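You operate a simulated robot arm through the tools that you are given. There is no shell and no other tool. Be economical: measure what you need, move in short steps, check, and stop when the job is done.

Carry out the task below with a simulated two-armed robot. There is one attempt and no reset: what you move stays moved.

## Task
Close up the air filter, back off the spare regulator and stand both in the spares tray.
Fine: hold each still with one hand; filter knob to TIGHT, setting knob to 0 bar, each before it goes into the tray. Set down upright: air filter, spare regulator.

The check looks at the end state, three seconds after you hand in, the way a careful person would. Anything else that was tipped, shoved, dropped, spilled or broken makes it a failure.

## Robot
Two 7-joint arms with two-finger parallel grippers on one trunk, on a base that drives. Base frame: it is fixed to the floor where the robot stands at the start and does not move with it; the origin is under the middle of the robot, x ahead of it, y to its left, z up; the surface under the hand at the start is at about z = 800. Units: mm, degrees, N and s.
The left shoulder is at the start at [110, 169, 1471], the right one opposite. With the tool pointing down near the work surface each hand reaches from about 380 to 720 mm from the robot's upright axis, wherever it stands, measured 20 degrees to its own side. Places, roughly: filter knob [500, 0, 1000]; setting knob [500, 500, 1000]; spares tray [800, 300, 800]. Payload 1.57 kg a hand.
The tool frame of a hand sits at the grasp point between the pads (the TCP): z along the fingers, y along the line on which they close. The tips reach 30 mm beyond it. The gripper opens to 80 mm. The fingers are 17 mm wide and 12 mm thick; the gripper's body (40 by 82 mm) begins 80 mm behind the TCP.
Orientation is that of the tool frame in the base frame, as a unit quaternion [w, x, y, z]. With the fingers straight down and closing along the base's y, the tool's x points along the base's -x, its y along +y and its z along -z.

## Interface
- The arms move only by the tool servo_tool. It takes "left_increments", "right_increments" or both (then of equal length, played together; a hand with none holds still); each is a list of rows, each a list of 7 numbers: the shift along the tool's x, y, z in mm, then the turn, a rotation vector about the tool's x, y, z in degrees, then the closure, from 0 (fully open) to 1 (shut). In form: [[x, y, z, rx, ry, rz, claw], ...]. A call has 1 to 12 rows; each row shifts and turns the commanded pose from where the row before left it, along the tool's axes as they then stand. Each row takes 0.2 s and may step no farther than 50 mm and 8.6 degrees from the row before; otherwise, or with a gripper value out of range, the whole call is refused. Where a pose cannot be reached the arm comes as near as it can. A force on the tool above 40 N (or 10 N above the force at the start of the call, whichever is more), or a blocked arm, ends the call early, and 0.2 s more pass. Each finger travels about 72 mm/s and halts on what it meets, pressing with about 40 N; the grip force reading is that of the motor and also rises with nothing between the fingers. The clock runs only during rows and for 0.2 s after the last one: add rows that do not move to give the fingers time. It gives the time, the measured TCP pose, the force on the tool (base axes), the opening and the grip force at its end, in the units of the frame above (readings bear some noise), with the torque about the TCP (base axes, N m) and any sound that the robot's microphone picked up.
- Cameras (640 x 400 px; columns grow to the right, rows downward): "scene" is now at [144.9, 36, 1650.8]; the picture's right is [0.49, -0.87, 0.00], its down [-0.69, -0.39, -0.61] and it looks along [0.53, 0.30, -0.79] (base axes); focal length 270 px, centre (320, 200). "left" rides on the left gripper at [72, 7, -122] in its tool frame; the picture's right is [-0.09, 1.00, 0.00], its down [-0.84, -0.08, -0.54] and it looks along [-0.54, -0.05, 0.84] (tool axes); focal length 238 px, centre (320, 200). "right" rides on the right gripper at [72, -7, -122] in its tool frame; the picture's right is [0.09, 1.00, 0.00], its down [-0.84, 0.08, -0.54] and it looks along [-0.54, 0.05, 0.84] (tool axes); focal length 238 px, centre (320, 200). There is no depth. A picture from a camera that has moved, and an enlarged one, comes with that camera's place and axes in the base frame and with its lens.
- grab_frame(camera): a new picture of that camera. It takes no simulated time.
- raise_lower(by): slides the trunk up (or, below 0, down) by that many mm; the arms and the scene camera ride with it, the base frame stays. It gives what a move gives, with no picture.
- drive_base(legs): drives the robot by 1 to 6 legs, each [ahead, left, turn to the left] in mm, mm and degrees, along the robot's own axes; the way and the turn of a leg run together, so that a leg with both is an arc; at most 1500 mm and 180 degrees a leg. The arms and the cameras ride along, it lands a little off, and it stops where it bumps. It gives what a move gives.
- aim_head(pan, tilt): turns the head with the scene camera to pan (to the left, within 86 degrees either way) and tilt (down, from -29 to 69), counted from straight ahead of the robot. It gives what a move gives.
- close_up(camera, box): a new picture of the part [left, top, right, bottom] of that camera's present view, enlarged. It takes no simulated time.
- hand_in(): hands the job in; it is judged then, once.

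Work in short steps. Places have to be worked out from the pictures, the camera data and where the tool is seen: move nearer, look again, correct. Check each grasp and each placing, and mend what went wrong. You have 120 turns and 92 pictures in all, those below and enlarged ones among them. Open the grippers and draw the arms clear of the work before you hand the job in, unless the task says otherwise; then end with one line.

The tools are called after ">>>" as a command line: name --argument value ..., lists and objects as JSON in quotes. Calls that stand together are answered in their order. servo_tool: Moves the arms, as the interface text tells. Its arguments: {"type":"object","properties":{"left_increments":{"type":"array"},"right_increments":{"type":"array"}},"required":[]} The other tools are called the same way: raise_lower (by) slides the trunk up or down; drive_base (legs) drives the base; aim_head (pan, tilt) turns the head that bears the scene camera; grab_frame (camera) takes a picture; close_up (camera, box) takes an enlarged picture of a part of a camera's view; hand_in () hands the job in.

At the start:

```text
time_s: 0.0
left_eef_pos: [462.5, 575.8, 1000.2]
left_tcp_rot: [-0.001, 0.0, 1.0, 0.0]
left_force: [0.2, 0.4, -0.9]
left_moment: [0.01, -0.02, 0.01]
left_gripper_width: 80.1
left_finger_force: 0.0
right_eef_pos: [709.5, -40.1, 999.2]
right_tcp_rot: [0.0, 0.0, 1.0, -0.001]
right_force: [0.4, 0.7, 0.2]
right_moment: [-0.03, 0.03, 0.0]
right_gripper_width: 79.8
right_finger_force: 0.1
trunk travel left (down, up): [-785.0, 105.0]
robot x, y, heading: [-1.1, 5.7, 0.0]
head pan, tilt: [29.1, 52.6]
```

scene: 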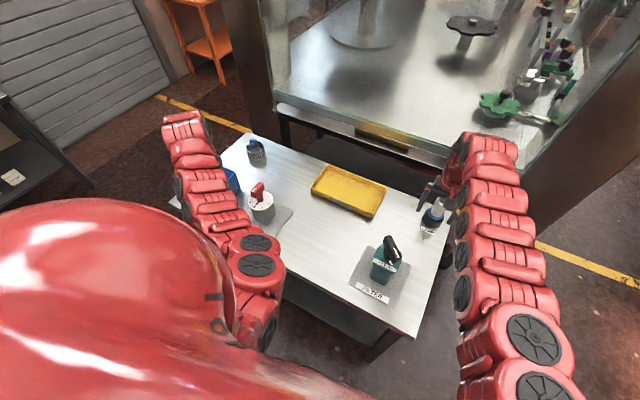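
right: 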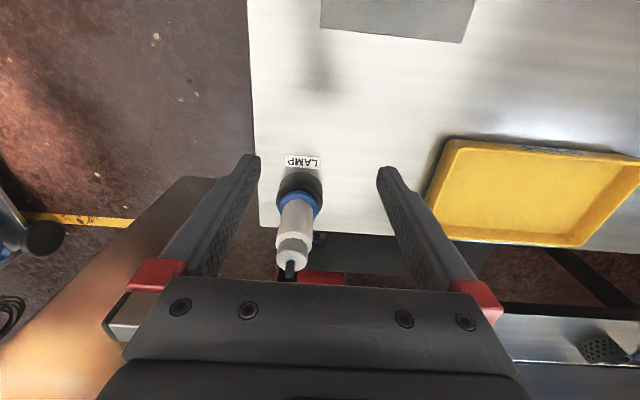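
left: 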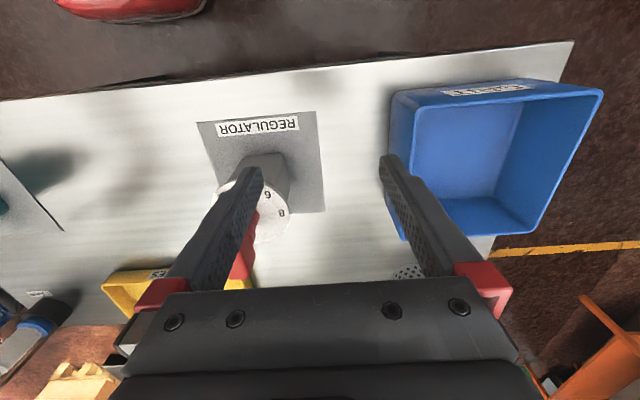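

The scene shows the filter (right front), the regulator (left) and the yellow tray. I enlarge each to read the knobs.

>>> close_up --camera "scene" --box '[330, 210, 450, 310]'

>>> close_up --camera "scene" --box '[210, 130, 310, 240]'

>>> close_up --camera "left" --box '[190, 100, 340, 260]'

```text
4.00 times, centred on (390, 260) of scene
camera zoom: at [144.9, 36.0, 1650.8], right [0.49, -0.87, 0.0], down [-0.69, -0.39, -0.61], along [0.53, 0.3, -0.79], focal length 1081 px, centre (40, -40)
```

zoom: 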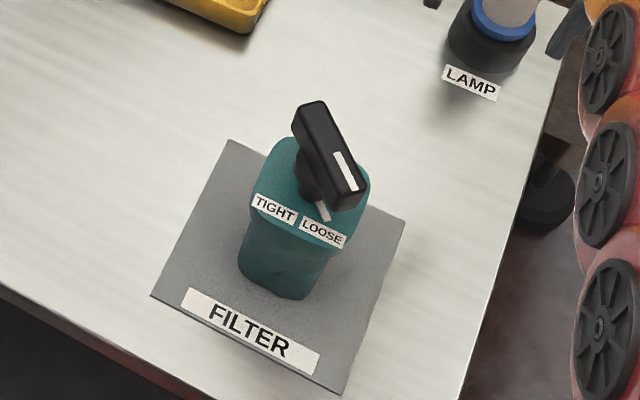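

```text
3.64 times, centred on (260, 185) of scene
camera zoom: at [144.9, 36.0, 1650.8], right [0.49, -0.87, 0.0], down [-0.69, -0.39, -0.61], along [0.53, 0.3, -0.79], focal length 983 px, centre (538, 254)
```

zoom: 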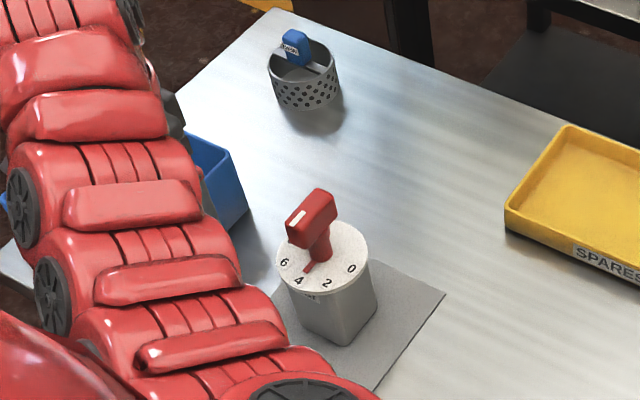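

```text
2.50 times, centred on (265, 180) of left
camera zoom: at [389.7, 582.2, 1121.2], right [0.09, 1.0, 0.0], down [0.84, -0.08, 0.54], along [0.54, -0.05, -0.84], focal length 596 px, centre (458, 250)
```

zoom: 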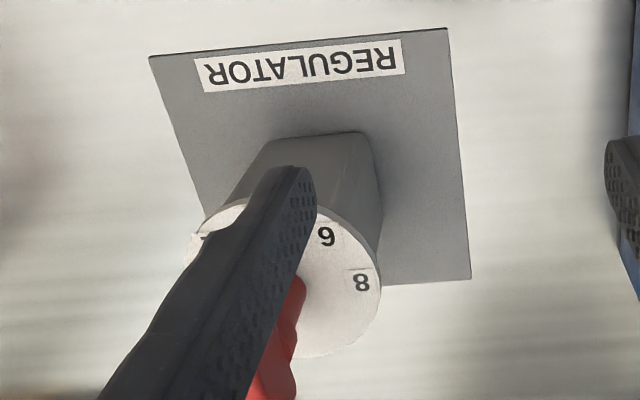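

The filter axis is near (542, 31) with its top around z 935. The regulator is near (540, 500) with its dial around z 905. I raise both hands and bring their cameras over the two objects.

>>> servo_tool --left_increments '[[0, 0, -30, 0, 0, 0, 0], [0, 0, -30, 0, 0, 0, 0], [16, -38, 0, 0, 0, 0, 0], [16, -38, 0, 0, 0, 0, 0], [0, 0, 0, 0, 0, 0, 0], [0, 0, 0, 0, 0, 0, 0], [0, 0, 0, 0, 0, 0, 0], [0, 0, 0, 0, 0, 0, 0], [0, 0, 0, 0, 0, 0, 0]]' --right_increments '[[0, 0, -30, 0, 0, 0, 0], [0, 0, -30, 0, 0, 0, 0], [42, 0, 0, 0, 0, 0, 0], [42, 10, 0, 0, 0, 0, 0], [42, 20, 0, 0, 0, 0, 0], [42, 20, 0, 0, 0, 0, 0], [42, 20, 0, 0, 0, 0, 0], [40, 0, 0, 0, 0, 0, 0], [0, 0, 0, 0, 0, 0, 0]]'

>>> grab_frame --camera "right"

>>> grab_frame --camera "left"

>>> grab_frame --camera "scene"

```text
time_s: 2.0
left_eef_pos: [463.5, 575.4, 1059.7]
left_tcp_rot: [0.0, 0.0, 1.0, 0.001]
left_force: [0.0, -0.3, 0.6]
left_moment: [-0.01, -0.03, -0.03]
left_gripper_width: 79.9
left_finger_force: 0.0
left hand out of reach, approached as far as the arm can: row 3, 4
right_eef_pos: [624.2, -29.7, 1061.5]
right_tcp_rot: [-0.001, 0.0, 1.0, 0.0]
right_force: [0.0, 0.7, 0.3]
right_moment: [0.01, 0.02, 0.01]
right_gripper_width: 80.2
right_finger_force: 0.0
right hand out of reach, approached as far as the arm can: row 5, 6, 7, 8
trunk travel left (down, up): [-785.0, 105.0]
robot x, y, heading: [0.6, -0.7, 0.2]
head pan, tilt: [29.1, 52.6]
```

```text
85 pictures are left
camera right: at [551.6, -37.4, 1183.5], right [-0.09, 1.0, 0.0], down [0.84, 0.08, 0.54], along [0.54, 0.05, -0.84], focal length 238 px, centre (320, 200)
```

right: 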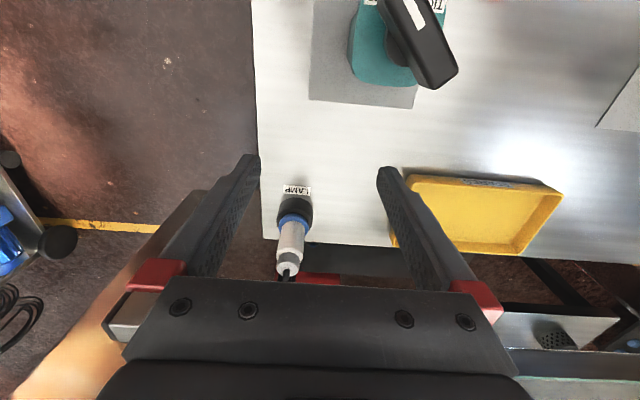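

```text
84 pictures are left
camera left: at [391.0, 581.8, 1180.4], right [0.09, 1.0, 0.0], down [0.84, -0.08, 0.54], along [0.54, -0.05, -0.84], focal length 238 px, centre (320, 200)
```

left: 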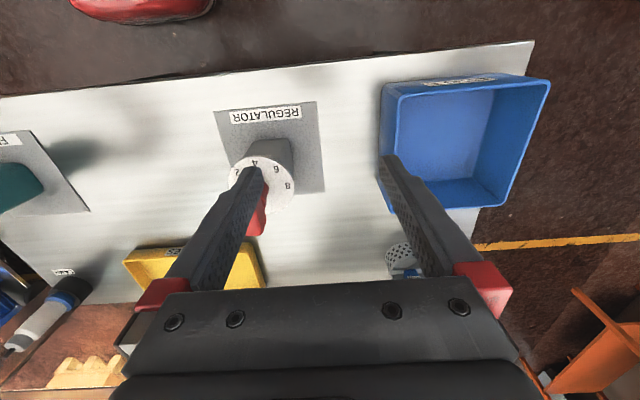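

```text
83 pictures are left
camera scene: at [145.5, 34.2, 1650.8], right [0.49, -0.87, 0.0], down [-0.69, -0.39, -0.61], along [0.53, 0.3, -0.79], focal length 270 px, centre (320, 200)
```

scene: 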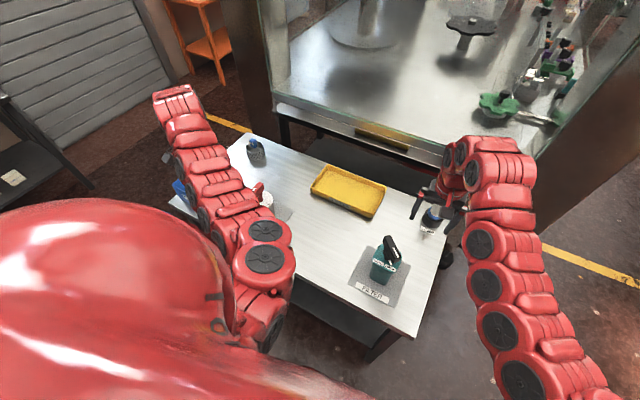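

Reach is limited close in at this height. I raise the trunk fully and back the base off 120 mm for more room.

>>> raise_lower --by 100

>>> drive_base --legs '[[-120, 0, 0]]'

>>> aim_head --pan 0 --tilt 55

>>> grab_frame --camera "scene"

>>> grab_frame --camera "right"

```text
time_s: 3.3
left_eef_pos: [463.8, 577.0, 1158.4]
left_tcp_rot: [0.001, 0.0, 1.0, 0.0]
left_force: [-0.1, -1.0, 0.1]
left_moment: [-0.01, 0.0, 0.02]
left_gripper_width: 80.1
left_finger_force: 0.1
right_eef_pos: [623.5, -28.7, 1162.6]
right_tcp_rot: [0.001, -0.001, 1.0, -0.001]
right_force: [-0.8, 0.8, 0.1]
right_moment: [-0.01, -0.02, 0.02]
right_gripper_width: 79.9
right_finger_force: 0.0
trunk travel left (down, up): [-885.0, 5.0]
robot x, y, heading: [-0.4, 2.3, -0.1]
head pan, tilt: [29.1, 52.6]
```

```text
time_s: 4.6
left_eef_pos: [346.7, 576.6, 1158.2]
left_tcp_rot: [-0.001, 0.0, 1.0, 0.0]
left_force: [-0.5, 0.3, -0.2]
left_moment: [0.0, 0.01, 0.02]
left_gripper_width: 80.2
left_finger_force: 0.0
right_eef_pos: [506.9, -27.8, 1161.0]
right_tcp_rot: [-0.001, -0.001, 1.0, -0.001]
right_force: [0.1, -0.4, 1.0]
right_moment: [-0.02, 0.02, 0.01]
right_gripper_width: 79.9
right_finger_force: 0.0
trunk travel left (down, up): [-885.0, 5.0]
robot x, y, heading: [-116.9, 1.2, 0.1]
head pan, tilt: [29.1, 52.6]
```

```text
time_s: 5.5
left_eef_pos: [345.7, 576.6, 1158.0]
left_tcp_rot: [0.0, 0.0, 1.0, 0.0]
left_force: [0.3, -0.2, -0.9]
left_moment: [0.02, 0.02, 0.0]
left_gripper_width: 80.0
left_finger_force: 0.0
right_eef_pos: [505.4, -28.3, 1162.1]
right_tcp_rot: [-0.001, 0.0, 1.0, -0.001]
right_force: [0.1, 0.0, -1.0]
right_moment: [0.03, -0.01, 0.0]
right_gripper_width: 80.0
right_finger_force: 0.1
trunk travel left (down, up): [-885.0, 5.0]
robot x, y, heading: [-118.4, 0.1, 0.1]
head pan, tilt: [0.0, 55.0]
```

```text
82 pictures are left
camera scene: at [34.5, -0.2, 1747.8], right [0.0, -1.0, 0.0], down [-0.82, 0.0, -0.57], along [0.57, 0.0, -0.82], focal length 270 px, centre (320, 200)
```

scene: 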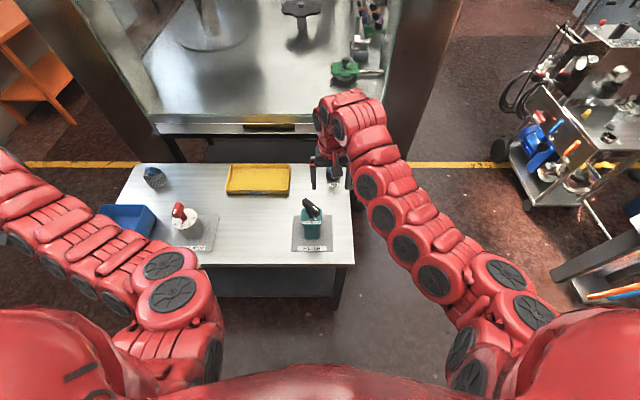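

```text
81 pictures are left
camera right: at [433.6, -35.8, 1283.6], right [-0.09, 1.0, 0.0], down [0.84, 0.08, 0.54], along [0.54, 0.05, -0.84], focal length 238 px, centre (320, 200)
```

right: 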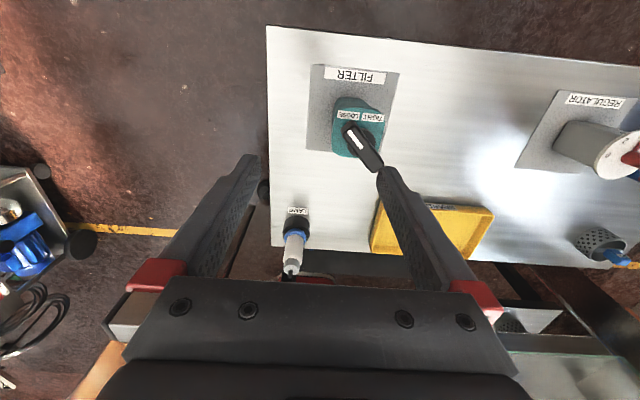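

Both views show the filter clearly, so I enlarge it and the regulator.

>>> close_up --camera "scene" --box '[270, 180, 360, 260]'

>>> close_up --camera "right" --box '[290, 50, 410, 190]'

>>> close_up --camera "scene" --box '[120, 180, 230, 270]'

```text
5.00 times, centred on (315, 220) of scene
camera zoom: at [34.5, -0.2, 1747.8], right [0.0, -1.0, 0.0], down [-0.82, 0.0, -0.57], along [0.57, 0.0, -0.82], focal length 1352 px, centre (345, 100)
```

zoom: 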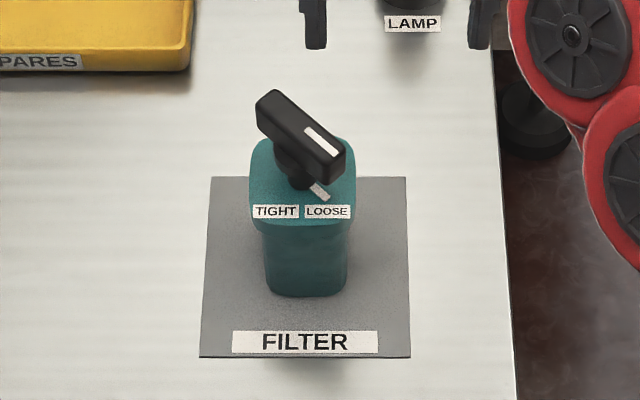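

```text
2.86 times, centred on (350, 120) of right
camera zoom: at [433.6, -35.8, 1283.6], right [-0.09, 1.0, 0.0], down [0.84, 0.08, 0.54], along [0.54, 0.05, -0.84], focal length 681 px, centre (234, 429)
```

zoom: 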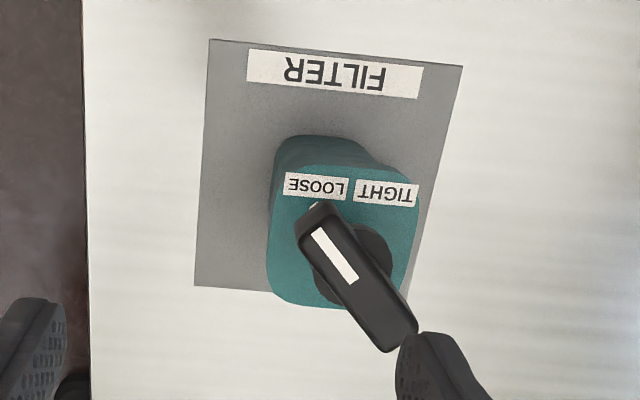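

```text
4.44 times, centred on (175, 225) of scene
camera zoom: at [34.5, -0.2, 1747.8], right [0.0, -1.0, 0.0], down [-0.82, 0.0, -0.57], along [0.57, 0.0, -0.82], focal length 1202 px, centre (964, 89)
```

zoom: 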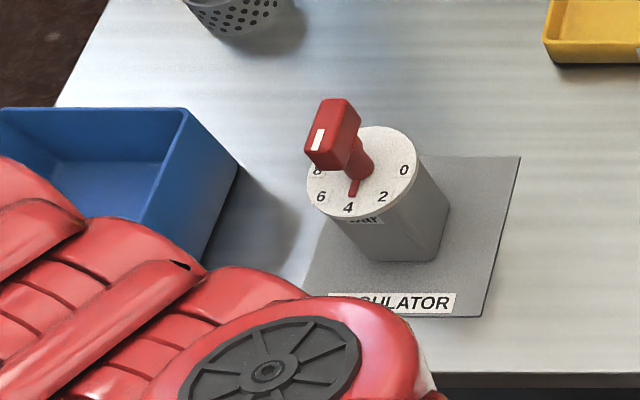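

Measured positions:
- **Filter:** axis (537, 30). The body is about 61 mm wide under a 75 mm cap with its top at z≈913. The bar knob top is at z≈996, turned 45°, and needs about 90° clockwise.
- **Regulator:** axis (537, 490), dial at z≈908. The knob needs about 95° counter-clockwise.

I bring the right hand, tilted 50°, in front of the filter body.

>>> servo_tool --right_increments '[[17, 0, 30, 0, -8.33, 0, 0], [21.2, 0, 27.2, 0, -8.33, 0, 0], [24.9, 0, 23.9, 0, -8.33, 0, 0], [28.1, 0, 20, 0, -8.33, 0, 0], [16.5, 0, 25.1, 0, -8.33, 0, 0], [20, 0, 22.4, 0, -8.33, 0, 0], [18.4, 29, 15.4, 0, 0, 0, 0], [18.4, 29, 15.4, 0, 0, 0, 0], [0, 0, 0, 0, 0, 0, 0]]'

>>> grab_frame --camera "right"

>>> grab_frame --camera "scene"

```text
time_s: 7.5
left_eef_pos: [344.1, 576.1, 1160.0]
left_tcp_rot: [0.0, 0.0, 1.0, 0.0]
left_force: [-0.1, 0.0, 0.5]
left_moment: [-0.02, -0.02, -0.01]
left_gripper_width: 80.1
left_finger_force: 0.0
right_eef_pos: [455.7, 39.4, 952.2]
right_tcp_rot: [0.423, 0.0, 0.906, 0.0]
right_force: [0.1, 0.0, 0.8]
right_moment: [0.01, 0.03, 0.04]
right_gripper_width: 80.0
right_finger_force: 0.0
right hand out of reach, approached as far as the arm can: row 1
trunk travel left (down, up): [-885.0, 5.0]
robot x, y, heading: [-114.5, 1.7, 0.1]
head pan, tilt: [0.0, 55.0]
```

```text
77 pictures are left
camera right: at [315.8, 31.8, 974.7], right [-0.06, 1.0, -0.07], down [0.12, 0.08, 0.99], along [0.99, 0.05, -0.13], focal length 238 px, centre (320, 200)
```

right: 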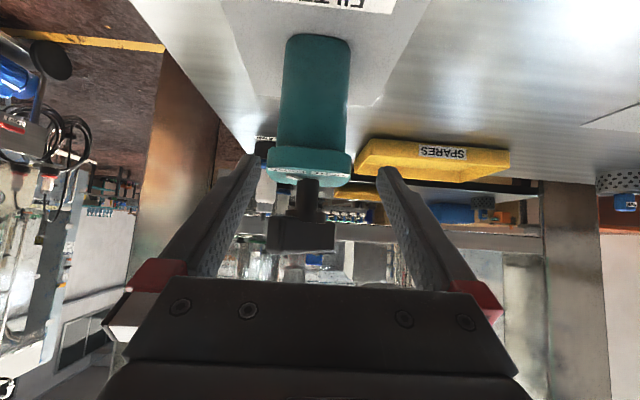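

```text
76 pictures are left
camera scene: at [33.5, -1.1, 1747.9], right [0.0, -1.0, 0.0], down [-0.82, 0.0, -0.57], along [0.57, 0.0, -0.82], focal length 270 px, centre (320, 200)
```

scene: 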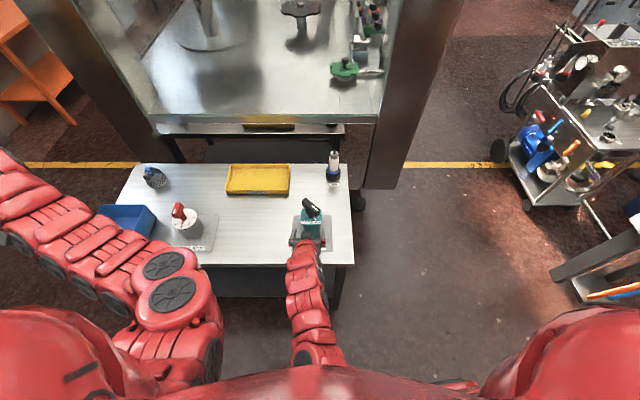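

The side view shows the body spanning z 803–909 under the cap and the bar at z 963–991. I shift into line, then advance partway under the cap.

>>> servo_tool --right_increments '[[24.6, -7, 0, 0, 0, 0, 0], [0, 0, 0, 0, 0, 0, 0], [0, 0, 30, 0, 0, 0, 0], [0, 0, 30, 0, 0, 0, 0], [0, 0, 20, 0, 0, 0, 0], [0, 0, 0, 0, 0, 0, 0]]'

>>> grab_frame --camera "right"

```text
time_s: 8.9
left_eef_pos: [345.4, 576.8, 1159.1]
left_tcp_rot: [-0.001, 0.0, 1.0, 0.001]
left_force: [0.5, 0.4, -0.5]
left_moment: [0.02, 0.01, 0.01]
left_gripper_width: 80.0
left_finger_force: 0.2
right_eef_pos: [502.0, 33.4, 880.6]
right_tcp_rot: [0.423, 0.0, 0.906, 0.0]
right_force: [-1.1, 0.7, 0.0]
right_moment: [-0.03, 0.04, 0.01]
right_gripper_width: 80.0
right_finger_force: 0.0
trunk travel left (down, up): [-885.0, 5.0]
robot x, y, heading: [-120.0, -3.6, 0.2]
head pan, tilt: [0.0, 55.0]
```

```text
75 pictures are left
camera right: at [362.5, 26.5, 904.1], right [-0.06, 1.0, -0.07], down [0.12, 0.08, 0.99], along [0.99, 0.05, -0.13], focal length 238 px, centre (320, 200)
```

right: 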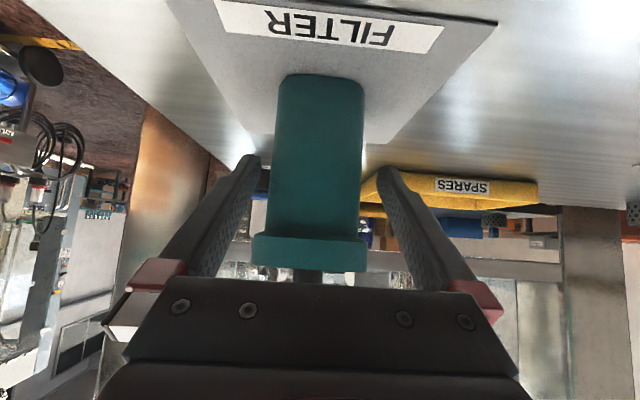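

The body is centred between the fingers. I advance 45 mm more and close.

>>> servo_tool --right_increments '[[0, 0, 25, 0, 0, 0, 0], [0, 0, 20, 0, 0, 0, 0], [0, 0, 0, 0, 0, 0, 0], [0, 0, 0, 0, 0, 0, 0.5], [0, 0, 0, 0, 0, 0, 1], [0, 0, 0, 0, 0, 0, 1]]'

>>> grab_frame --camera "right"

```text
time_s: 10.3
left_eef_pos: [344.2, 577.7, 1158.0]
left_tcp_rot: [0.0, 0.0, 1.0, -0.001]
left_force: [0.2, 0.0, -0.3]
left_moment: [0.01, 0.0, -0.02]
left_gripper_width: 79.8
left_finger_force: 0.0
right_eef_pos: [535.1, 33.7, 851.5]
right_tcp_rot: [0.422, 0.0, 0.907, -0.001]
right_force: [-2.1, -1.9, 1.2]
right_moment: [0.04, 0.14, 0.04]
right_gripper_width: 63.5
right_finger_force: 40.1
trunk travel left (down, up): [-885.0, 5.0]
robot x, y, heading: [-120.0, -2.5, -0.0]
head pan, tilt: [0.0, 55.0]
```

```text
74 pictures are left
camera right: at [395.5, 27.4, 874.8], right [-0.06, 1.0, -0.07], down [0.12, 0.08, 0.99], along [0.99, 0.05, -0.13], focal length 238 px, centre (320, 200)
```

right: 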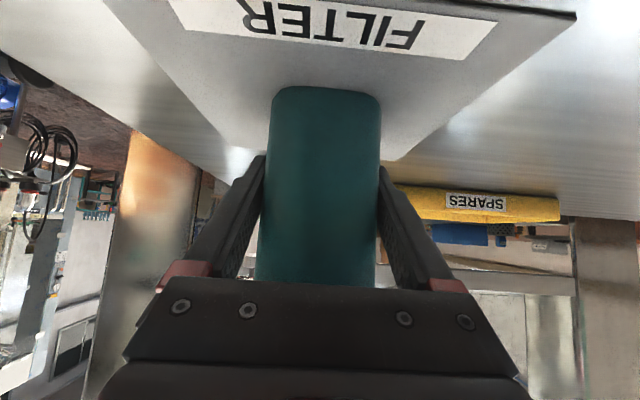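

The filter is held (63.5 mm, 40 N). Next I swing the left hand over toward the filter knob, staying high.

>>> servo_tool --left_increments '[[-30, -39, 0, 0, 0, 0, 0], [-30, -39, 0, 0, 0, 0, 0], [-30, -39, 0, 0, 0, 0, 0], [-30, -39, 0, 0, 0, 0, 0], [-30, -39, 0, 0, 0, 0, 0], [-10, -48, 0, 0, 0, 0, 0], [-10, -48, 0, 0, 0, 0, 0], [-10, -48, 0, 0, 0, 0, 0], [-10, -48, 0, 0, 0, 0, 0], [-3, -48, 0, 0, 0, 0, 0], [0, 0, 0, 0, 0, 0, 0]]' --right_increments '[[0, 0, 0, 0, 0, 0, 1], [0, 0, 0, 0, 0, 0, 1], [0, 0, 0, 0, 0, 0, 1], [0, 0, 0, 0, 0, 0, 1], [0, 0, 0, 0, 0, 0, 1], [0, 0, 0, 0, 0, 0, 1], [0, 0, 0, 0, 0, 0, 1], [0, 0, 0, 0, 0, 0, 1], [0, 0, 0, 0, 0, 0, 1], [0, 0, 0, 0, 0, 0, 1], [0, 0, 0, 0, 0, 0, 1]]'

>>> grab_frame --camera "left"

>>> grab_frame --camera "scene"

```text
time_s: 12.7
left_eef_pos: [540.9, 141.9, 1158.5]
left_tcp_rot: [0.0, -0.001, 1.0, 0.0]
left_force: [-1.0, -0.1, 0.0]
left_moment: [0.01, -0.02, -0.05]
left_gripper_width: 79.9
left_finger_force: 0.0
left hand out of reach, approached as far as the arm can: row 3
right_eef_pos: [536.0, 35.1, 852.1]
right_tcp_rot: [0.422, 0.0, 0.907, -0.001]
right_force: [1.0, 0.7, -0.4]
right_moment: [0.04, 0.06, 0.04]
right_gripper_width: 63.7
right_finger_force: 40.1
trunk travel left (down, up): [-885.0, 5.0]
robot x, y, heading: [-113.6, 2.2, -0.2]
head pan, tilt: [0.0, 55.0]
```

```text
73 pictures are left
camera left: at [468.0, 148.3, 1279.6], right [0.09, 1.0, 0.0], down [0.84, -0.08, 0.54], along [0.54, -0.05, -0.84], focal length 238 px, centre (320, 200)
```

left: 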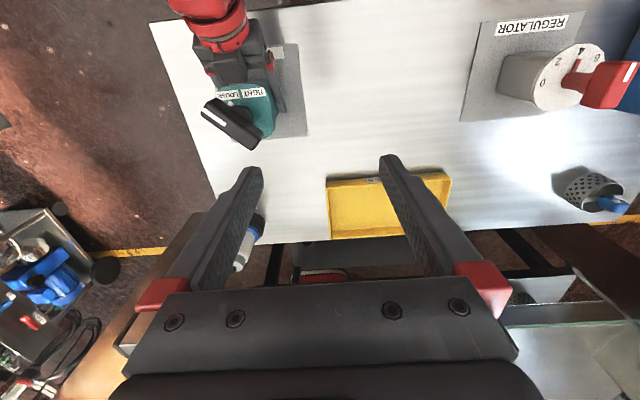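

```text
72 pictures are left
camera scene: at [34.4, 0.7, 1747.8], right [0.0, -1.0, 0.0], down [-0.82, 0.0, -0.57], along [0.57, 0.0, -0.82], focal length 270 px, centre (320, 200)
```

scene: 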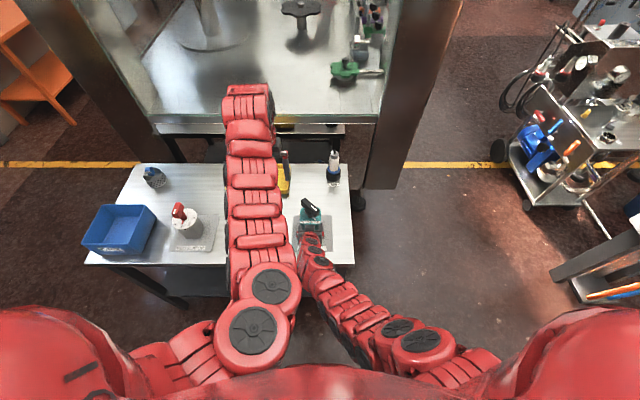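

The path is clear. I move above the knob and yaw 45° so the fingers straddle the bar.

>>> servo_tool --left_increments '[[1, -37, 12, 0, 0, 0, 0], [1, -37, 12, 0, 0, 0, 0], [2, -37, 12, 0, 0, 0, 0], [0, 0, 5, 0, 0, -7.5, 0], [0, 0, 5, 0, 0, -7.5, 0], [0, 0, 5, 0, 0, -7.5, 0], [0, 0, 5, 0, 0, -7.5, 0], [0, 0, 5, 0, 0, -7.5, 0], [0, 0, 5, 0, 0, -7.5, 0], [0, 0, 0, 0, 0, 0, 0]]' --right_increments '[[0, 0, 0, 0, 0, 0, 1], [0, 0, 0, 0, 0, 0, 1], [0, 0, 0, 0, 0, 0, 1], [0, 0, 0, 0, 0, 0, 1], [0, 0, 0, 0, 0, 0, 1], [0, 0, 0, 0, 0, 0, 1], [0, 0, 0, 0, 0, 0, 1], [0, 0, 0, 0, 0, 0, 1], [0, 0, 0, 0, 0, 0, 1], [0, 0, 0, 0, 0, 0, 1]]'

>>> grab_frame --camera "left"

>>> grab_frame --camera "scene"

```text
time_s: 14.9
left_eef_pos: [535.9, 33.1, 1092.3]
left_tcp_rot: [0.0, -0.383, 0.924, 0.0]
left_force: [0.1, 0.3, 0.2]
left_moment: [-0.02, 0.01, 0.0]
left_gripper_width: 79.9
left_finger_force: 0.0
right_eef_pos: [536.9, 35.1, 850.8]
right_tcp_rot: [0.422, 0.0, 0.907, -0.001]
right_force: [0.1, -0.4, -0.4]
right_moment: [0.02, 0.1, 0.0]
right_gripper_width: 63.7
right_finger_force: 39.8
trunk travel left (down, up): [-885.0, 5.0]
robot x, y, heading: [-114.6, 0.1, -0.4]
head pan, tilt: [0.0, 55.0]
```

```text
71 pictures are left
camera left: at [480.2, -13.6, 1214.2], right [-0.64, 0.77, 0.0], down [0.65, 0.54, 0.54], along [0.42, 0.35, -0.84], focal length 238 px, centre (320, 200)
```

left: 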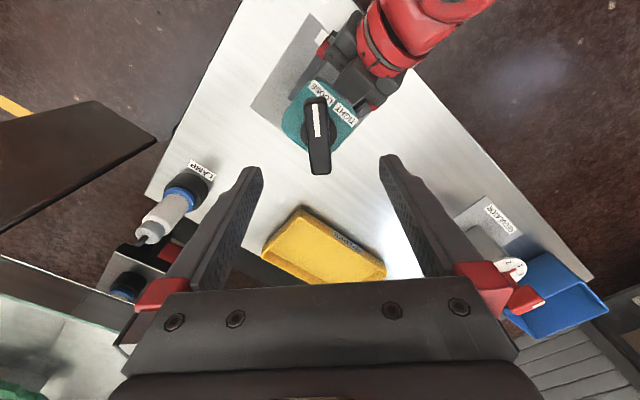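

```text
70 pictures are left
camera scene: at [34.5, -0.5, 1747.7], right [0.0, -1.0, 0.0], down [-0.82, 0.0, -0.57], along [0.57, 0.0, -0.82], focal length 270 px, centre (320, 200)
```

scene: 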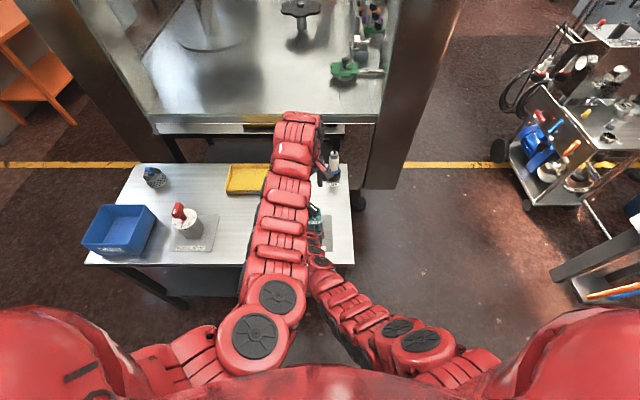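

The bar centre comes out at (536, 31), aligned at about 45°. I descend 107 mm and close on it.

>>> servo_tool --left_increments '[[0, 0, 40, 0, 0, 0, 0], [0, 0, 40, 0, 0, 0, 0], [0, 0, 27, 0, 0, 0, 0], [0, 0, 0, 0, 0, 0, 0], [0, 0, 0, 0, 0, 0, 0.4], [0, 0, 0, 0, 0, 0, 1], [0, 0, 0, 0, 0, 0, 1], [0, 0, 0, 0, 0, 0, 1]]' --right_increments '[[0, 0, 0, 0, 0, 0, 1], [0, 0, 0, 0, 0, 0, 1], [0, 0, 0, 0, 0, 0, 1], [0, 0, 0, 0, 0, 0, 1], [0, 0, 0, 0, 0, 0, 1], [0, 0, 0, 0, 0, 0, 1], [0, 0, 0, 0, 0, 0, 1], [0, 0, 0, 0, 0, 0, 1]]'

>>> grab_frame --camera "left"

```text
time_s: 16.7
left_eef_pos: [536.2, 33.9, 985.6]
left_tcp_rot: [0.0, -0.382, 0.924, -0.002]
left_force: [12.3, -7.2, -1.0]
left_moment: [0.3, -0.63, -0.01]
left_gripper_width: 21.8
left_finger_force: 34.8
right_eef_pos: [536.0, 35.5, 851.3]
right_tcp_rot: [0.422, -0.002, 0.907, 0.001]
right_force: [-11.6, 7.4, 4.0]
right_moment: [-1.09, -0.83, 0.01]
right_gripper_width: 64.0
right_finger_force: 39.7
trunk travel left (down, up): [-885.0, 5.0]
robot x, y, heading: [-117.3, 2.6, 0.1]
head pan, tilt: [0.0, 55.0]
```

```text
69 pictures are left
camera left: at [479.9, -13.3, 1106.5], right [-0.64, 0.77, 0.0], down [0.65, 0.54, 0.54], along [0.42, 0.34, -0.84], focal length 238 px, centre (320, 200)
```

left: 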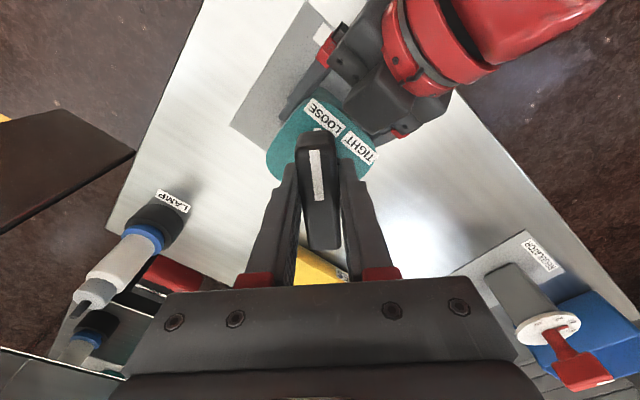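

The bar is gripped at 21.8 mm with a small side load. I nudge 2 mm to relieve it and start turning clockwise (+rz) while watching the torque.

>>> servo_tool --left_increments '[[0, -2, 0, 0, 0, 0, 1], [0, 0, 0, 0, 0, 7, 1], [0, 0, 0, 0, 0, 7, 1], [0, 0, 0, 0, 0, 7, 1], [0, 0, 0, 0, 0, 0, 1]]' --right_increments '[[0, 0, 0, 0, 0, 0, 1], [0, 0, 0, 0, 0, 0, 1], [0, 0, 0, 0, 0, 0, 1], [0, 0, 0, 0, 0, 0, 1], [0, 0, 0, 0, 0, 0, 1]]'

>>> grab_frame --camera "left"

```text
time_s: 17.9
left_eef_pos: [538.5, 33.4, 984.2]
left_tcp_rot: [-0.001, -0.207, 0.978, 0.0]
left_force: [-14.5, -0.3, 5.8]
left_moment: [-0.33, 0.9, -0.03]
left_gripper_width: 21.5
left_finger_force: 35.1
right_eef_pos: [536.7, 33.9, 852.6]
right_tcp_rot: [0.421, 0.0, 0.907, -0.001]
right_force: [15.7, 1.4, -5.6]
right_moment: [0.31, 1.1, 0.02]
right_gripper_width: 63.7
right_finger_force: 40.2
trunk travel left (down, up): [-885.0, 5.0]
robot x, y, heading: [-118.9, 1.2, -0.1]
head pan, tilt: [0.0, 55.0]
```

```text
68 pictures are left
camera left: at [469.2, 8.5, 1106.8], right [-0.32, 0.95, 0.0], down [0.8, 0.27, 0.54], along [0.51, 0.17, -0.84], focal length 238 px, centre (320, 200)
```

left: 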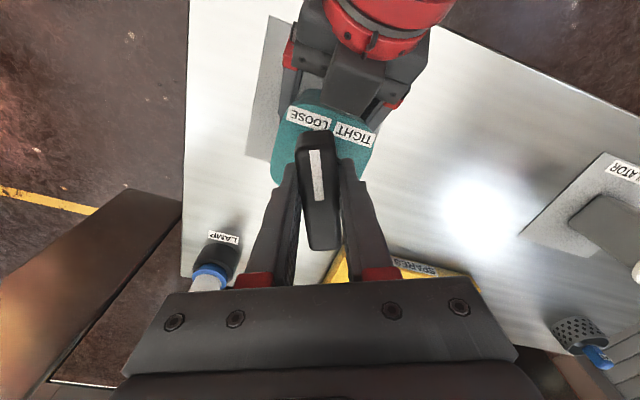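

The knob turns with the hand and the body stays put. I correct about 1 mm and continue another 64°.

>>> servo_tool --left_increments '[[1.2, 0.5, 0, 0, 0, 8, 1], [0, 0, 0, 0, 0, 8, 1], [0, 0, 0, 0, 0, 8, 1], [0, 0, 0, 0, 0, 8, 1], [0, 0, 0, 0, 0, 8, 1], [0, 0, 0, 0, 0, 8, 1], [0, 0, 0, 0, 0, 0, 1]]' --right_increments '[[0, 0, 0, 0, 0, 0, 1], [0, 0, 0, 0, 0, 0, 1], [0, 0, 0, 0, 0, 0, 1], [0, 0, 0, 0, 0, 0, 1], [0, 0, 0, 0, 0, 0, 1], [0, 0, 0, 0, 0, 0, 1], [0, 0, 0, 0, 0, 0, 1]]'

>>> grab_frame --camera "left"

```text
time_s: 19.5
left_eef_pos: [538.2, 33.2, 985.1]
left_tcp_rot: [-0.001, 0.208, 0.978, 0.0]
left_force: [3.9, 19.4, -9.1]
left_moment: [0.89, 0.19, 0.09]
left_gripper_width: 22.1
left_finger_force: 34.9
right_eef_pos: [536.0, 33.7, 851.7]
right_tcp_rot: [0.422, 0.001, 0.907, -0.002]
right_force: [-3.1, -19.5, 10.8]
right_moment: [1.63, -0.84, -0.14]
right_gripper_width: 64.1
right_finger_force: 39.6
trunk travel left (down, up): [-885.0, 5.0]
robot x, y, heading: [-117.6, -0.0, 0.0]
head pan, tilt: [0.0, 55.0]
```

```text
67 pictures are left
camera left: at [473.7, 67.1, 1107.3], right [0.49, 0.87, 0.0], down [0.73, -0.41, 0.54], along [0.47, -0.26, -0.84], focal length 238 px, centre (320, 200)
```

left: 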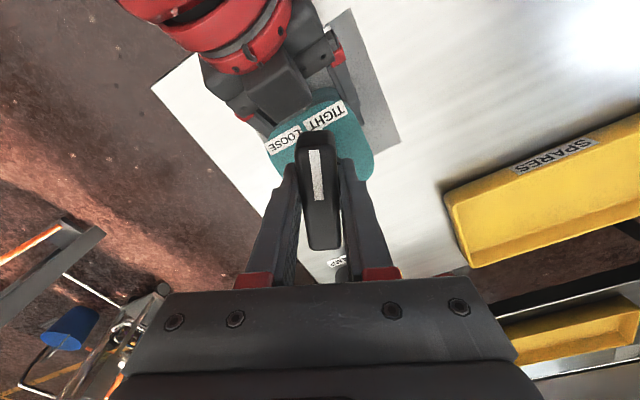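

I am 21° short by geometry. I relieve the +y load and turn 16° more.

>>> servo_tool --left_increments '[[0.6, 1.4, 0, 0, 0, 8, 1], [0, 0, 0, 0, 0, 8, 1], [0, 0, 0, 0, 0, 4, 1], [0, 0, 0, 0, 0, 0, 1]]' --right_increments '[[0, 0, 0, 0, 0, 0, 1], [0, 0, 0, 0, 0, 0, 1], [0, 0, 0, 0, 0, 0, 1], [0, 0, 0, 0, 0, 0, 1]]'

>>> close_up --camera "left" --box '[240, 80, 400, 200]'

>>> grab_frame --camera "scene"

```text
time_s: 20.5
left_eef_pos: [537.4, 32.7, 985.3]
left_tcp_rot: [-0.001, 0.375, 0.927, 0.001]
left_force: [0.1, 20.9, -3.6]
left_moment: [0.96, -0.2, 0.08]
left_gripper_width: 21.8
left_finger_force: 34.3
right_eef_pos: [535.7, 34.3, 852.9]
right_tcp_rot: [0.422, 0.0, 0.906, -0.001]
right_force: [0.7, -22.3, 7.7]
right_moment: [1.66, 0.05, -0.12]
right_gripper_width: 64.1
right_finger_force: 40.0
trunk travel left (down, up): [-885.0, 5.0]
robot x, y, heading: [-121.7, -1.7, -0.1]
head pan, tilt: [0.0, 55.0]
```

```text
3.33 times, centred on (320, 140) of left
camera zoom: at [489.8, 87.6, 1107.6], right [0.76, 0.65, 0.0], down [0.55, -0.64, 0.54], along [0.35, -0.41, -0.84], focal length 794 px, centre (320, 400)
```

zoom: 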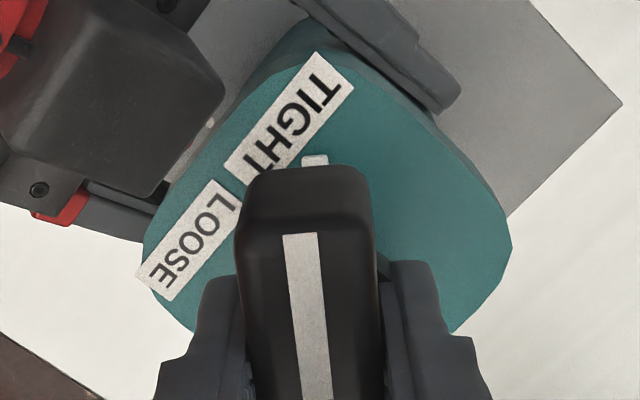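

```text
65 pictures are left
camera scene: at [34.4, -0.6, 1747.8], right [0.0, -1.0, 0.0], down [-0.82, 0.0, -0.57], along [0.57, 0.0, -0.82], focal length 270 px, centre (320, 200)
```

scene: 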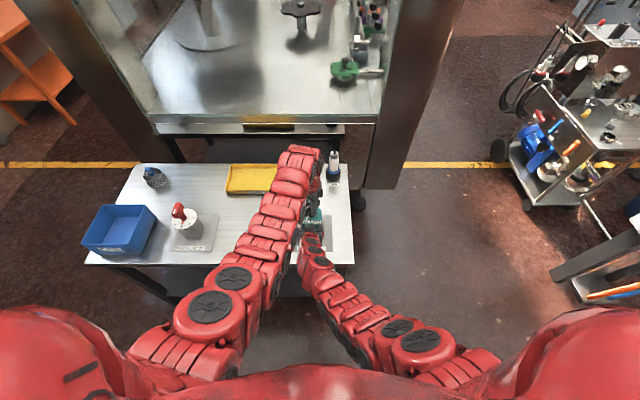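

The pointer sits within a few degrees of the expected TIGHT position with little torque. I probe 6° more to find an end stop.

>>> servo_tool --left_increments '[[0.8, 1.0, 0, 0, 0, 3, 1], [0, 0, 0, 0, 0, 3, 1], [0, 0, 0, 0, 0, 0, 1]]' --right_increments '[[0, 0, 0, 0, 0, 0, 1], [0, 0, 0, 0, 0, 0, 1], [0, 0, 0, 0, 0, 0, 1]]'

>>> close_up --camera "left" --box '[240, 80, 400, 200]'

```text
time_s: 21.3
left_eef_pos: [537.7, 34.3, 985.5]
left_tcp_rot: [0.001, 0.422, 0.907, 0.0]
left_force: [7.7, 13.2, -0.9]
left_moment: [0.65, -0.7, 0.84]
left_gripper_width: 22.4
left_finger_force: 34.8
right_eef_pos: [535.4, 35.2, 852.8]
right_tcp_rot: [0.422, 0.0, 0.907, 0.0]
right_force: [-6.7, -14.3, 7.7]
right_moment: [0.82, -0.53, -0.82]
right_gripper_width: 64.0
right_finger_force: 39.9
trunk travel left (down, up): [-885.0, 5.0]
robot x, y, heading: [-119.1, -2.0, 0.1]
head pan, tilt: [0.0, 55.0]
```

```text
3.33 times, centred on (320, 140) of left
camera zoom: at [495.7, 93.2, 1107.8], right [0.82, 0.57, 0.0], down [0.48, -0.69, 0.54], along [0.31, -0.45, -0.84], focal length 794 px, centre (320, 400)
```

zoom: 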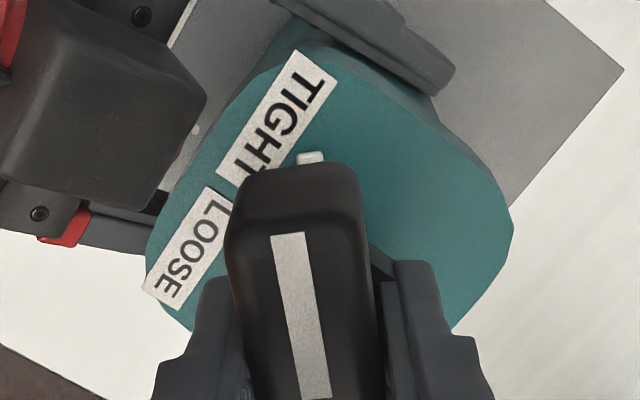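

The torque jumped to 0.84 N m and the bar stopped, so the knob is at its TIGHT end stop. I release and raise the left hand, then check.

>>> servo_tool --left_increments '[[0, 0, 0, 0, 0, 0, 0.5], [0, 0, 0, 0, 0, 0, 0], [0, 0, 0, 0, 0, 0, 0], [0, 0, -40, 0, 0, 0, 0], [0, 0, -40, 0, 0, 0, 0], [0, 0, -30, 0, 0, -8, 0], [0, 0, 0, 0, 0, -8, 0], [0, 0, 0, 0, 0, -8, 0], [0, 0, 0, 0, 0, -8, 0], [0, 0, 0, 0, 0, -8, 0], [0, 0, 0, 0, 0, 0, 0]]' --right_increments '[[0, 0, 0, 0, 0, 0, 1], [0, 0, 0, 0, 0, 0, 1], [0, 0, 0, 0, 0, 0, 1], [0, 0, 0, 0, 0, 0, 1], [0, 0, 0, 0, 0, 0, 1], [0, 0, 0, 0, 0, 0, 1], [0, 0, 0, 0, 0, 0, 1], [0, 0, 0, 0, 0, 0, 1], [0, 0, 0, 0, 0, 0, 1], [0, 0, 0, 0, 0, 0, 1], [0, 0, 0, 0, 0, 0, 1]]'

>>> grab_frame --camera "left"

>>> grab_frame --camera "scene"

```text
time_s: 23.7
left_eef_pos: [537.6, 35.3, 1095.1]
left_tcp_rot: [0.0, 0.086, 0.996, 0.001]
left_force: [0.7, 0.5, -0.6]
left_moment: [-0.02, -0.01, 0.01]
left_gripper_width: 80.0
left_finger_force: 0.0
right_eef_pos: [535.2, 34.1, 851.6]
right_tcp_rot: [0.422, 0.001, 0.907, -0.001]
right_force: [0.1, 0.2, 0.0]
right_moment: [-0.04, 0.03, -0.01]
right_gripper_width: 63.9
right_finger_force: 39.8
trunk travel left (down, up): [-885.0, 5.0]
robot x, y, heading: [-121.0, -1.0, -0.2]
head pan, tilt: [0.0, 55.0]
```

```text
63 pictures are left
camera left: at [466.8, 53.3, 1217.3], right [0.26, 0.97, 0.0], down [0.81, -0.22, 0.54], along [0.52, -0.14, -0.84], focal length 238 px, centre (320, 200)
```

left: 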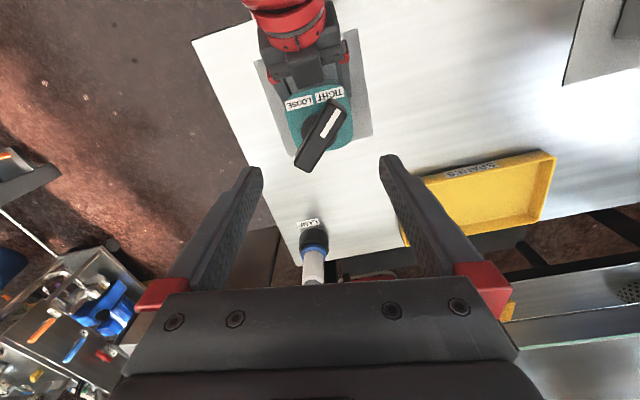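

```text
62 pictures are left
camera scene: at [34.7, 0.0, 1747.7], right [0.0, -1.0, 0.0], down [-0.82, 0.0, -0.57], along [0.57, 0.0, -0.82], focal length 270 px, centre (320, 200)
```

scene: 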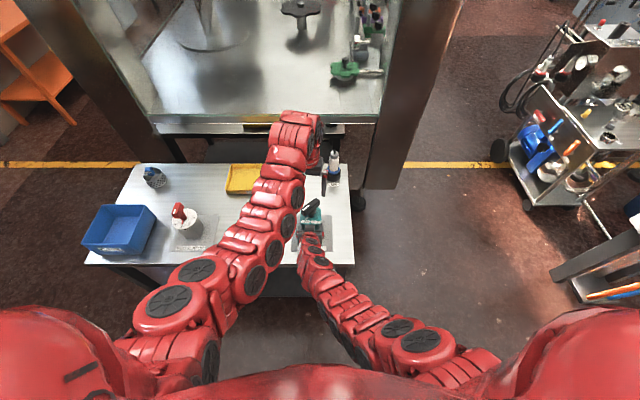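

The knob reads TIGHT. The left hand goes back to its side position while the right lifts the filter 100 mm.

>>> servo_tool --left_increments '[[0, 0, -20, 0, 0, -5, 0], [0, 0, -20, 0, 0, -5, 0], [0, 48, -20, 0, 0, 0, 0], [8, 48, 0, 0, 0, 0, 0], [10, 48, 0, 0, 0, 0, 0], [10, 48, 0, 0, 0, 0, 0], [10, 48, 0, 0, 0, 0, 0], [30, 39, 0, 0, 0, 0, 0], [30, 39, 0, 0, 0, 0, 0], [30, 39, 0, 0, 0, 0, 0], [30, 39, 0, 0, 0, 0, 0], [0, 0, 0, 0, 0, 0, 0]]' --right_increments '[[0, 0, 0, 0, 0, 0, 1], [0, 0, 0, 0, 0, 0, 1], [0, 0, 0, 0, 0, 0, 1], [0, 0, 0, 0, 0, 0, 1], [0, 0, 0, 0, 0, 0, 1], [0, 0, 0, 0, 0, 0, 1], [-15.3, 0, -12.9, 0, 0, 0, 1], [-15.3, 0, -12.9, 0, 0, 0, 1], [-15.3, 0, -12.9, 0, 0, 0, 1], [-15.3, 0, -12.9, 0, 0, 0, 1], [-15.3, 0, -12.9, 0, 0, 0, 1], [0, 0, 0, 0, 0, 0, 1]]'

>>> grab_frame --camera "scene"

>>> grab_frame --camera "right"

```text
refused: row 3 steps farther than a row can; nothing moved
```

```text
61 pictures are left
camera scene: at [34.7, 0.0, 1747.7], right [0.0, -1.0, 0.0], down [-0.82, 0.0, -0.57], along [0.57, 0.0, -0.82], focal length 270 px, centre (320, 200)
```

scene: 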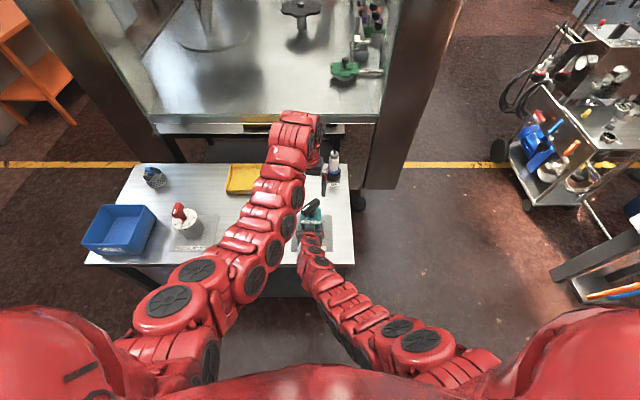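

```text
60 pictures are left
camera right: at [396.0, 27.6, 874.6], right [-0.06, 1.0, -0.07], down [0.12, 0.08, 0.99], along [0.99, 0.05, -0.13], focal length 238 px, centre (320, 200)
```

right: 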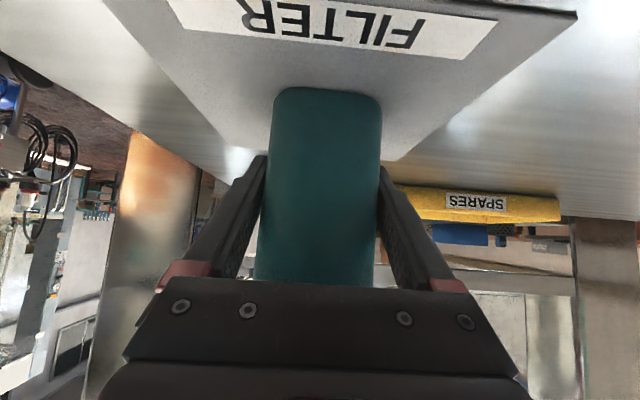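

That call was refused because one row stepped too far. I resend it with shorter steps.

>>> servo_tool --left_increments '[[0, 0, -20, 0, 0, -5, 0], [0, 0, -20, 0, 0, -5, 0], [0, 45, -18, 0, 0, 0, 0], [8, 48, 0, 0, 0, 0, 0], [10, 48, 0, 0, 0, 0, 0], [10, 48, 0, 0, 0, 0, 0], [10, 48, 0, 0, 0, 0, 0], [30, 39, 0, 0, 0, 0, 0], [30, 39, 0, 0, 0, 0, 0], [30, 39, 0, 0, 0, 0, 0], [30, 39, 0, 0, 0, 0, 0], [0, 0, 0, 0, 0, 0, 0]]' --right_increments '[[0, 0, 0, 0, 0, 0, 1], [0, 0, 0, 0, 0, 0, 1], [0, 0, 0, 0, 0, 0, 1], [0, 0, 0, 0, 0, 0, 1], [0, 0, 0, 0, 0, 0, 1], [0, 0, 0, 0, 0, 0, 1], [-15.3, 0, -12.9, 0, 0, 0, 1], [-15.3, 0, -12.9, 0, 0, 0, 1], [-15.3, 0, -12.9, 0, 0, 0, 1], [-15.3, 0, -12.9, 0, 0, 0, 1], [-15.3, 0, -12.9, 0, 0, 0, 1], [0, 0, 0, 0, 0, 0, 1]]'

>>> grab_frame --camera "scene"

>>> grab_frame --camera "right"

```text
time_s: 26.3
left_eef_pos: [438.9, 426.9, 1109.5]
left_tcp_rot: [-0.001, 0.0, 1.0, 0.0]
left_force: [0.1, 0.5, -0.2]
left_moment: [0.03, 0.02, 0.04]
left_gripper_width: 79.9
left_finger_force: 0.1
left hand out of reach, approached as far as the arm can: row 5, 6, 8, 9, 10, 11
right_eef_pos: [535.9, 34.2, 951.0]
right_tcp_rot: [0.421, -0.001, 0.907, -0.001]
right_force: [0.2, 0.1, -6.7]
right_moment: [0.03, 0.0, -0.02]
right_gripper_width: 64.0
right_finger_force: 39.7
trunk travel left (down, up): [-885.0, 5.0]
robot x, y, heading: [-117.0, 1.0, -0.1]
head pan, tilt: [0.0, 55.0]
```

```text
59 pictures are left
camera scene: at [35.8, -0.5, 1747.6], right [0.0, -1.0, 0.0], down [-0.82, 0.0, -0.57], along [0.57, 0.0, -0.82], focal length 270 px, centre (320, 200)
```

scene: 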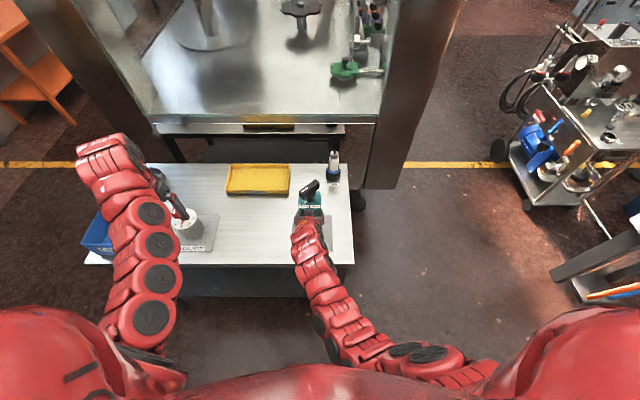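

```text
58 pictures are left
camera right: at [395.8, 27.0, 973.3], right [-0.06, 1.0, -0.07], down [0.13, 0.08, 0.99], along [0.99, 0.05, -0.13], focal length 238 px, centre (320, 200)
```

right: 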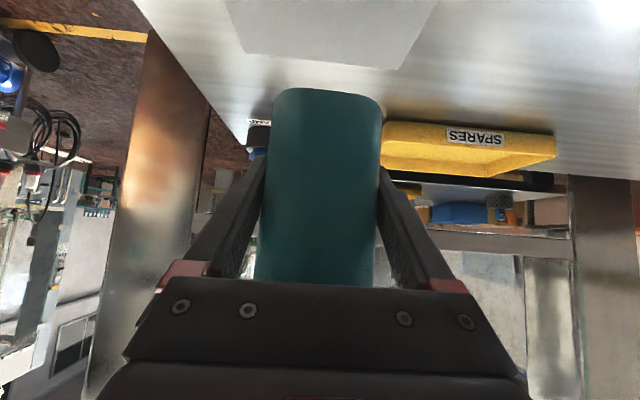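

The filter is lifted cleanly and its mat stays behind. I drive left 185 mm, then forward 110 mm toward the tray.

>>> drive_base --legs '[[0, 185, 0], [110, 0, 0]]'

>>> grab_frame --camera "scene"

>>> grab_frame --camera "right"

```text
time_s: 28.6
left_eef_pos: [549.8, 614.5, 1108.9]
left_tcp_rot: [0.0, 0.001, 1.0, 0.0]
left_force: [1.1, 0.8, -0.2]
left_moment: [0.0, 0.01, 0.0]
left_gripper_width: 79.9
left_finger_force: 0.0
right_eef_pos: [645.4, 220.5, 949.8]
right_tcp_rot: [0.422, 0.0, 0.907, -0.001]
right_force: [0.0, -0.3, -5.6]
right_moment: [-0.01, 0.04, -0.02]
right_gripper_width: 63.9
right_finger_force: 39.6
trunk travel left (down, up): [-885.0, 5.0]
robot x, y, heading: [-3.5, 189.0, 0.0]
head pan, tilt: [0.0, 55.0]
```

```text
57 pictures are left
camera scene: at [144.5, 188.8, 1747.9], right [0.0, -1.0, 0.0], down [-0.82, 0.0, -0.57], along [0.57, 0.0, -0.82], focal length 270 px, centre (320, 200)
```

scene: 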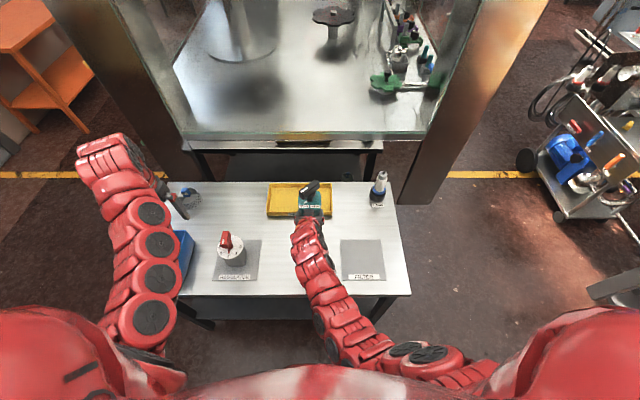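

```text
56 pictures are left
camera right: at [505.8, 214.8, 974.0], right [-0.06, 1.0, -0.07], down [0.12, 0.08, 0.99], along [0.99, 0.05, -0.13], focal length 238 px, centre (320, 200)
```

right: 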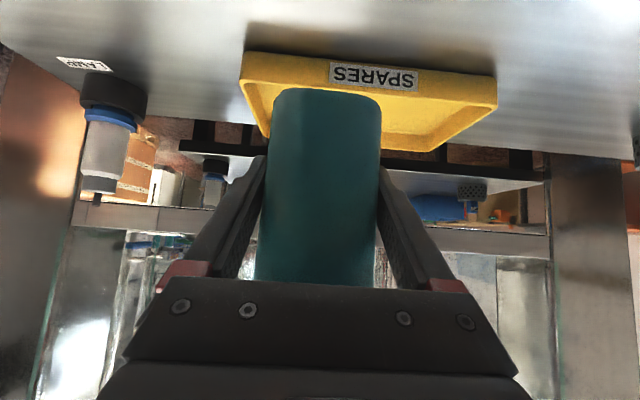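

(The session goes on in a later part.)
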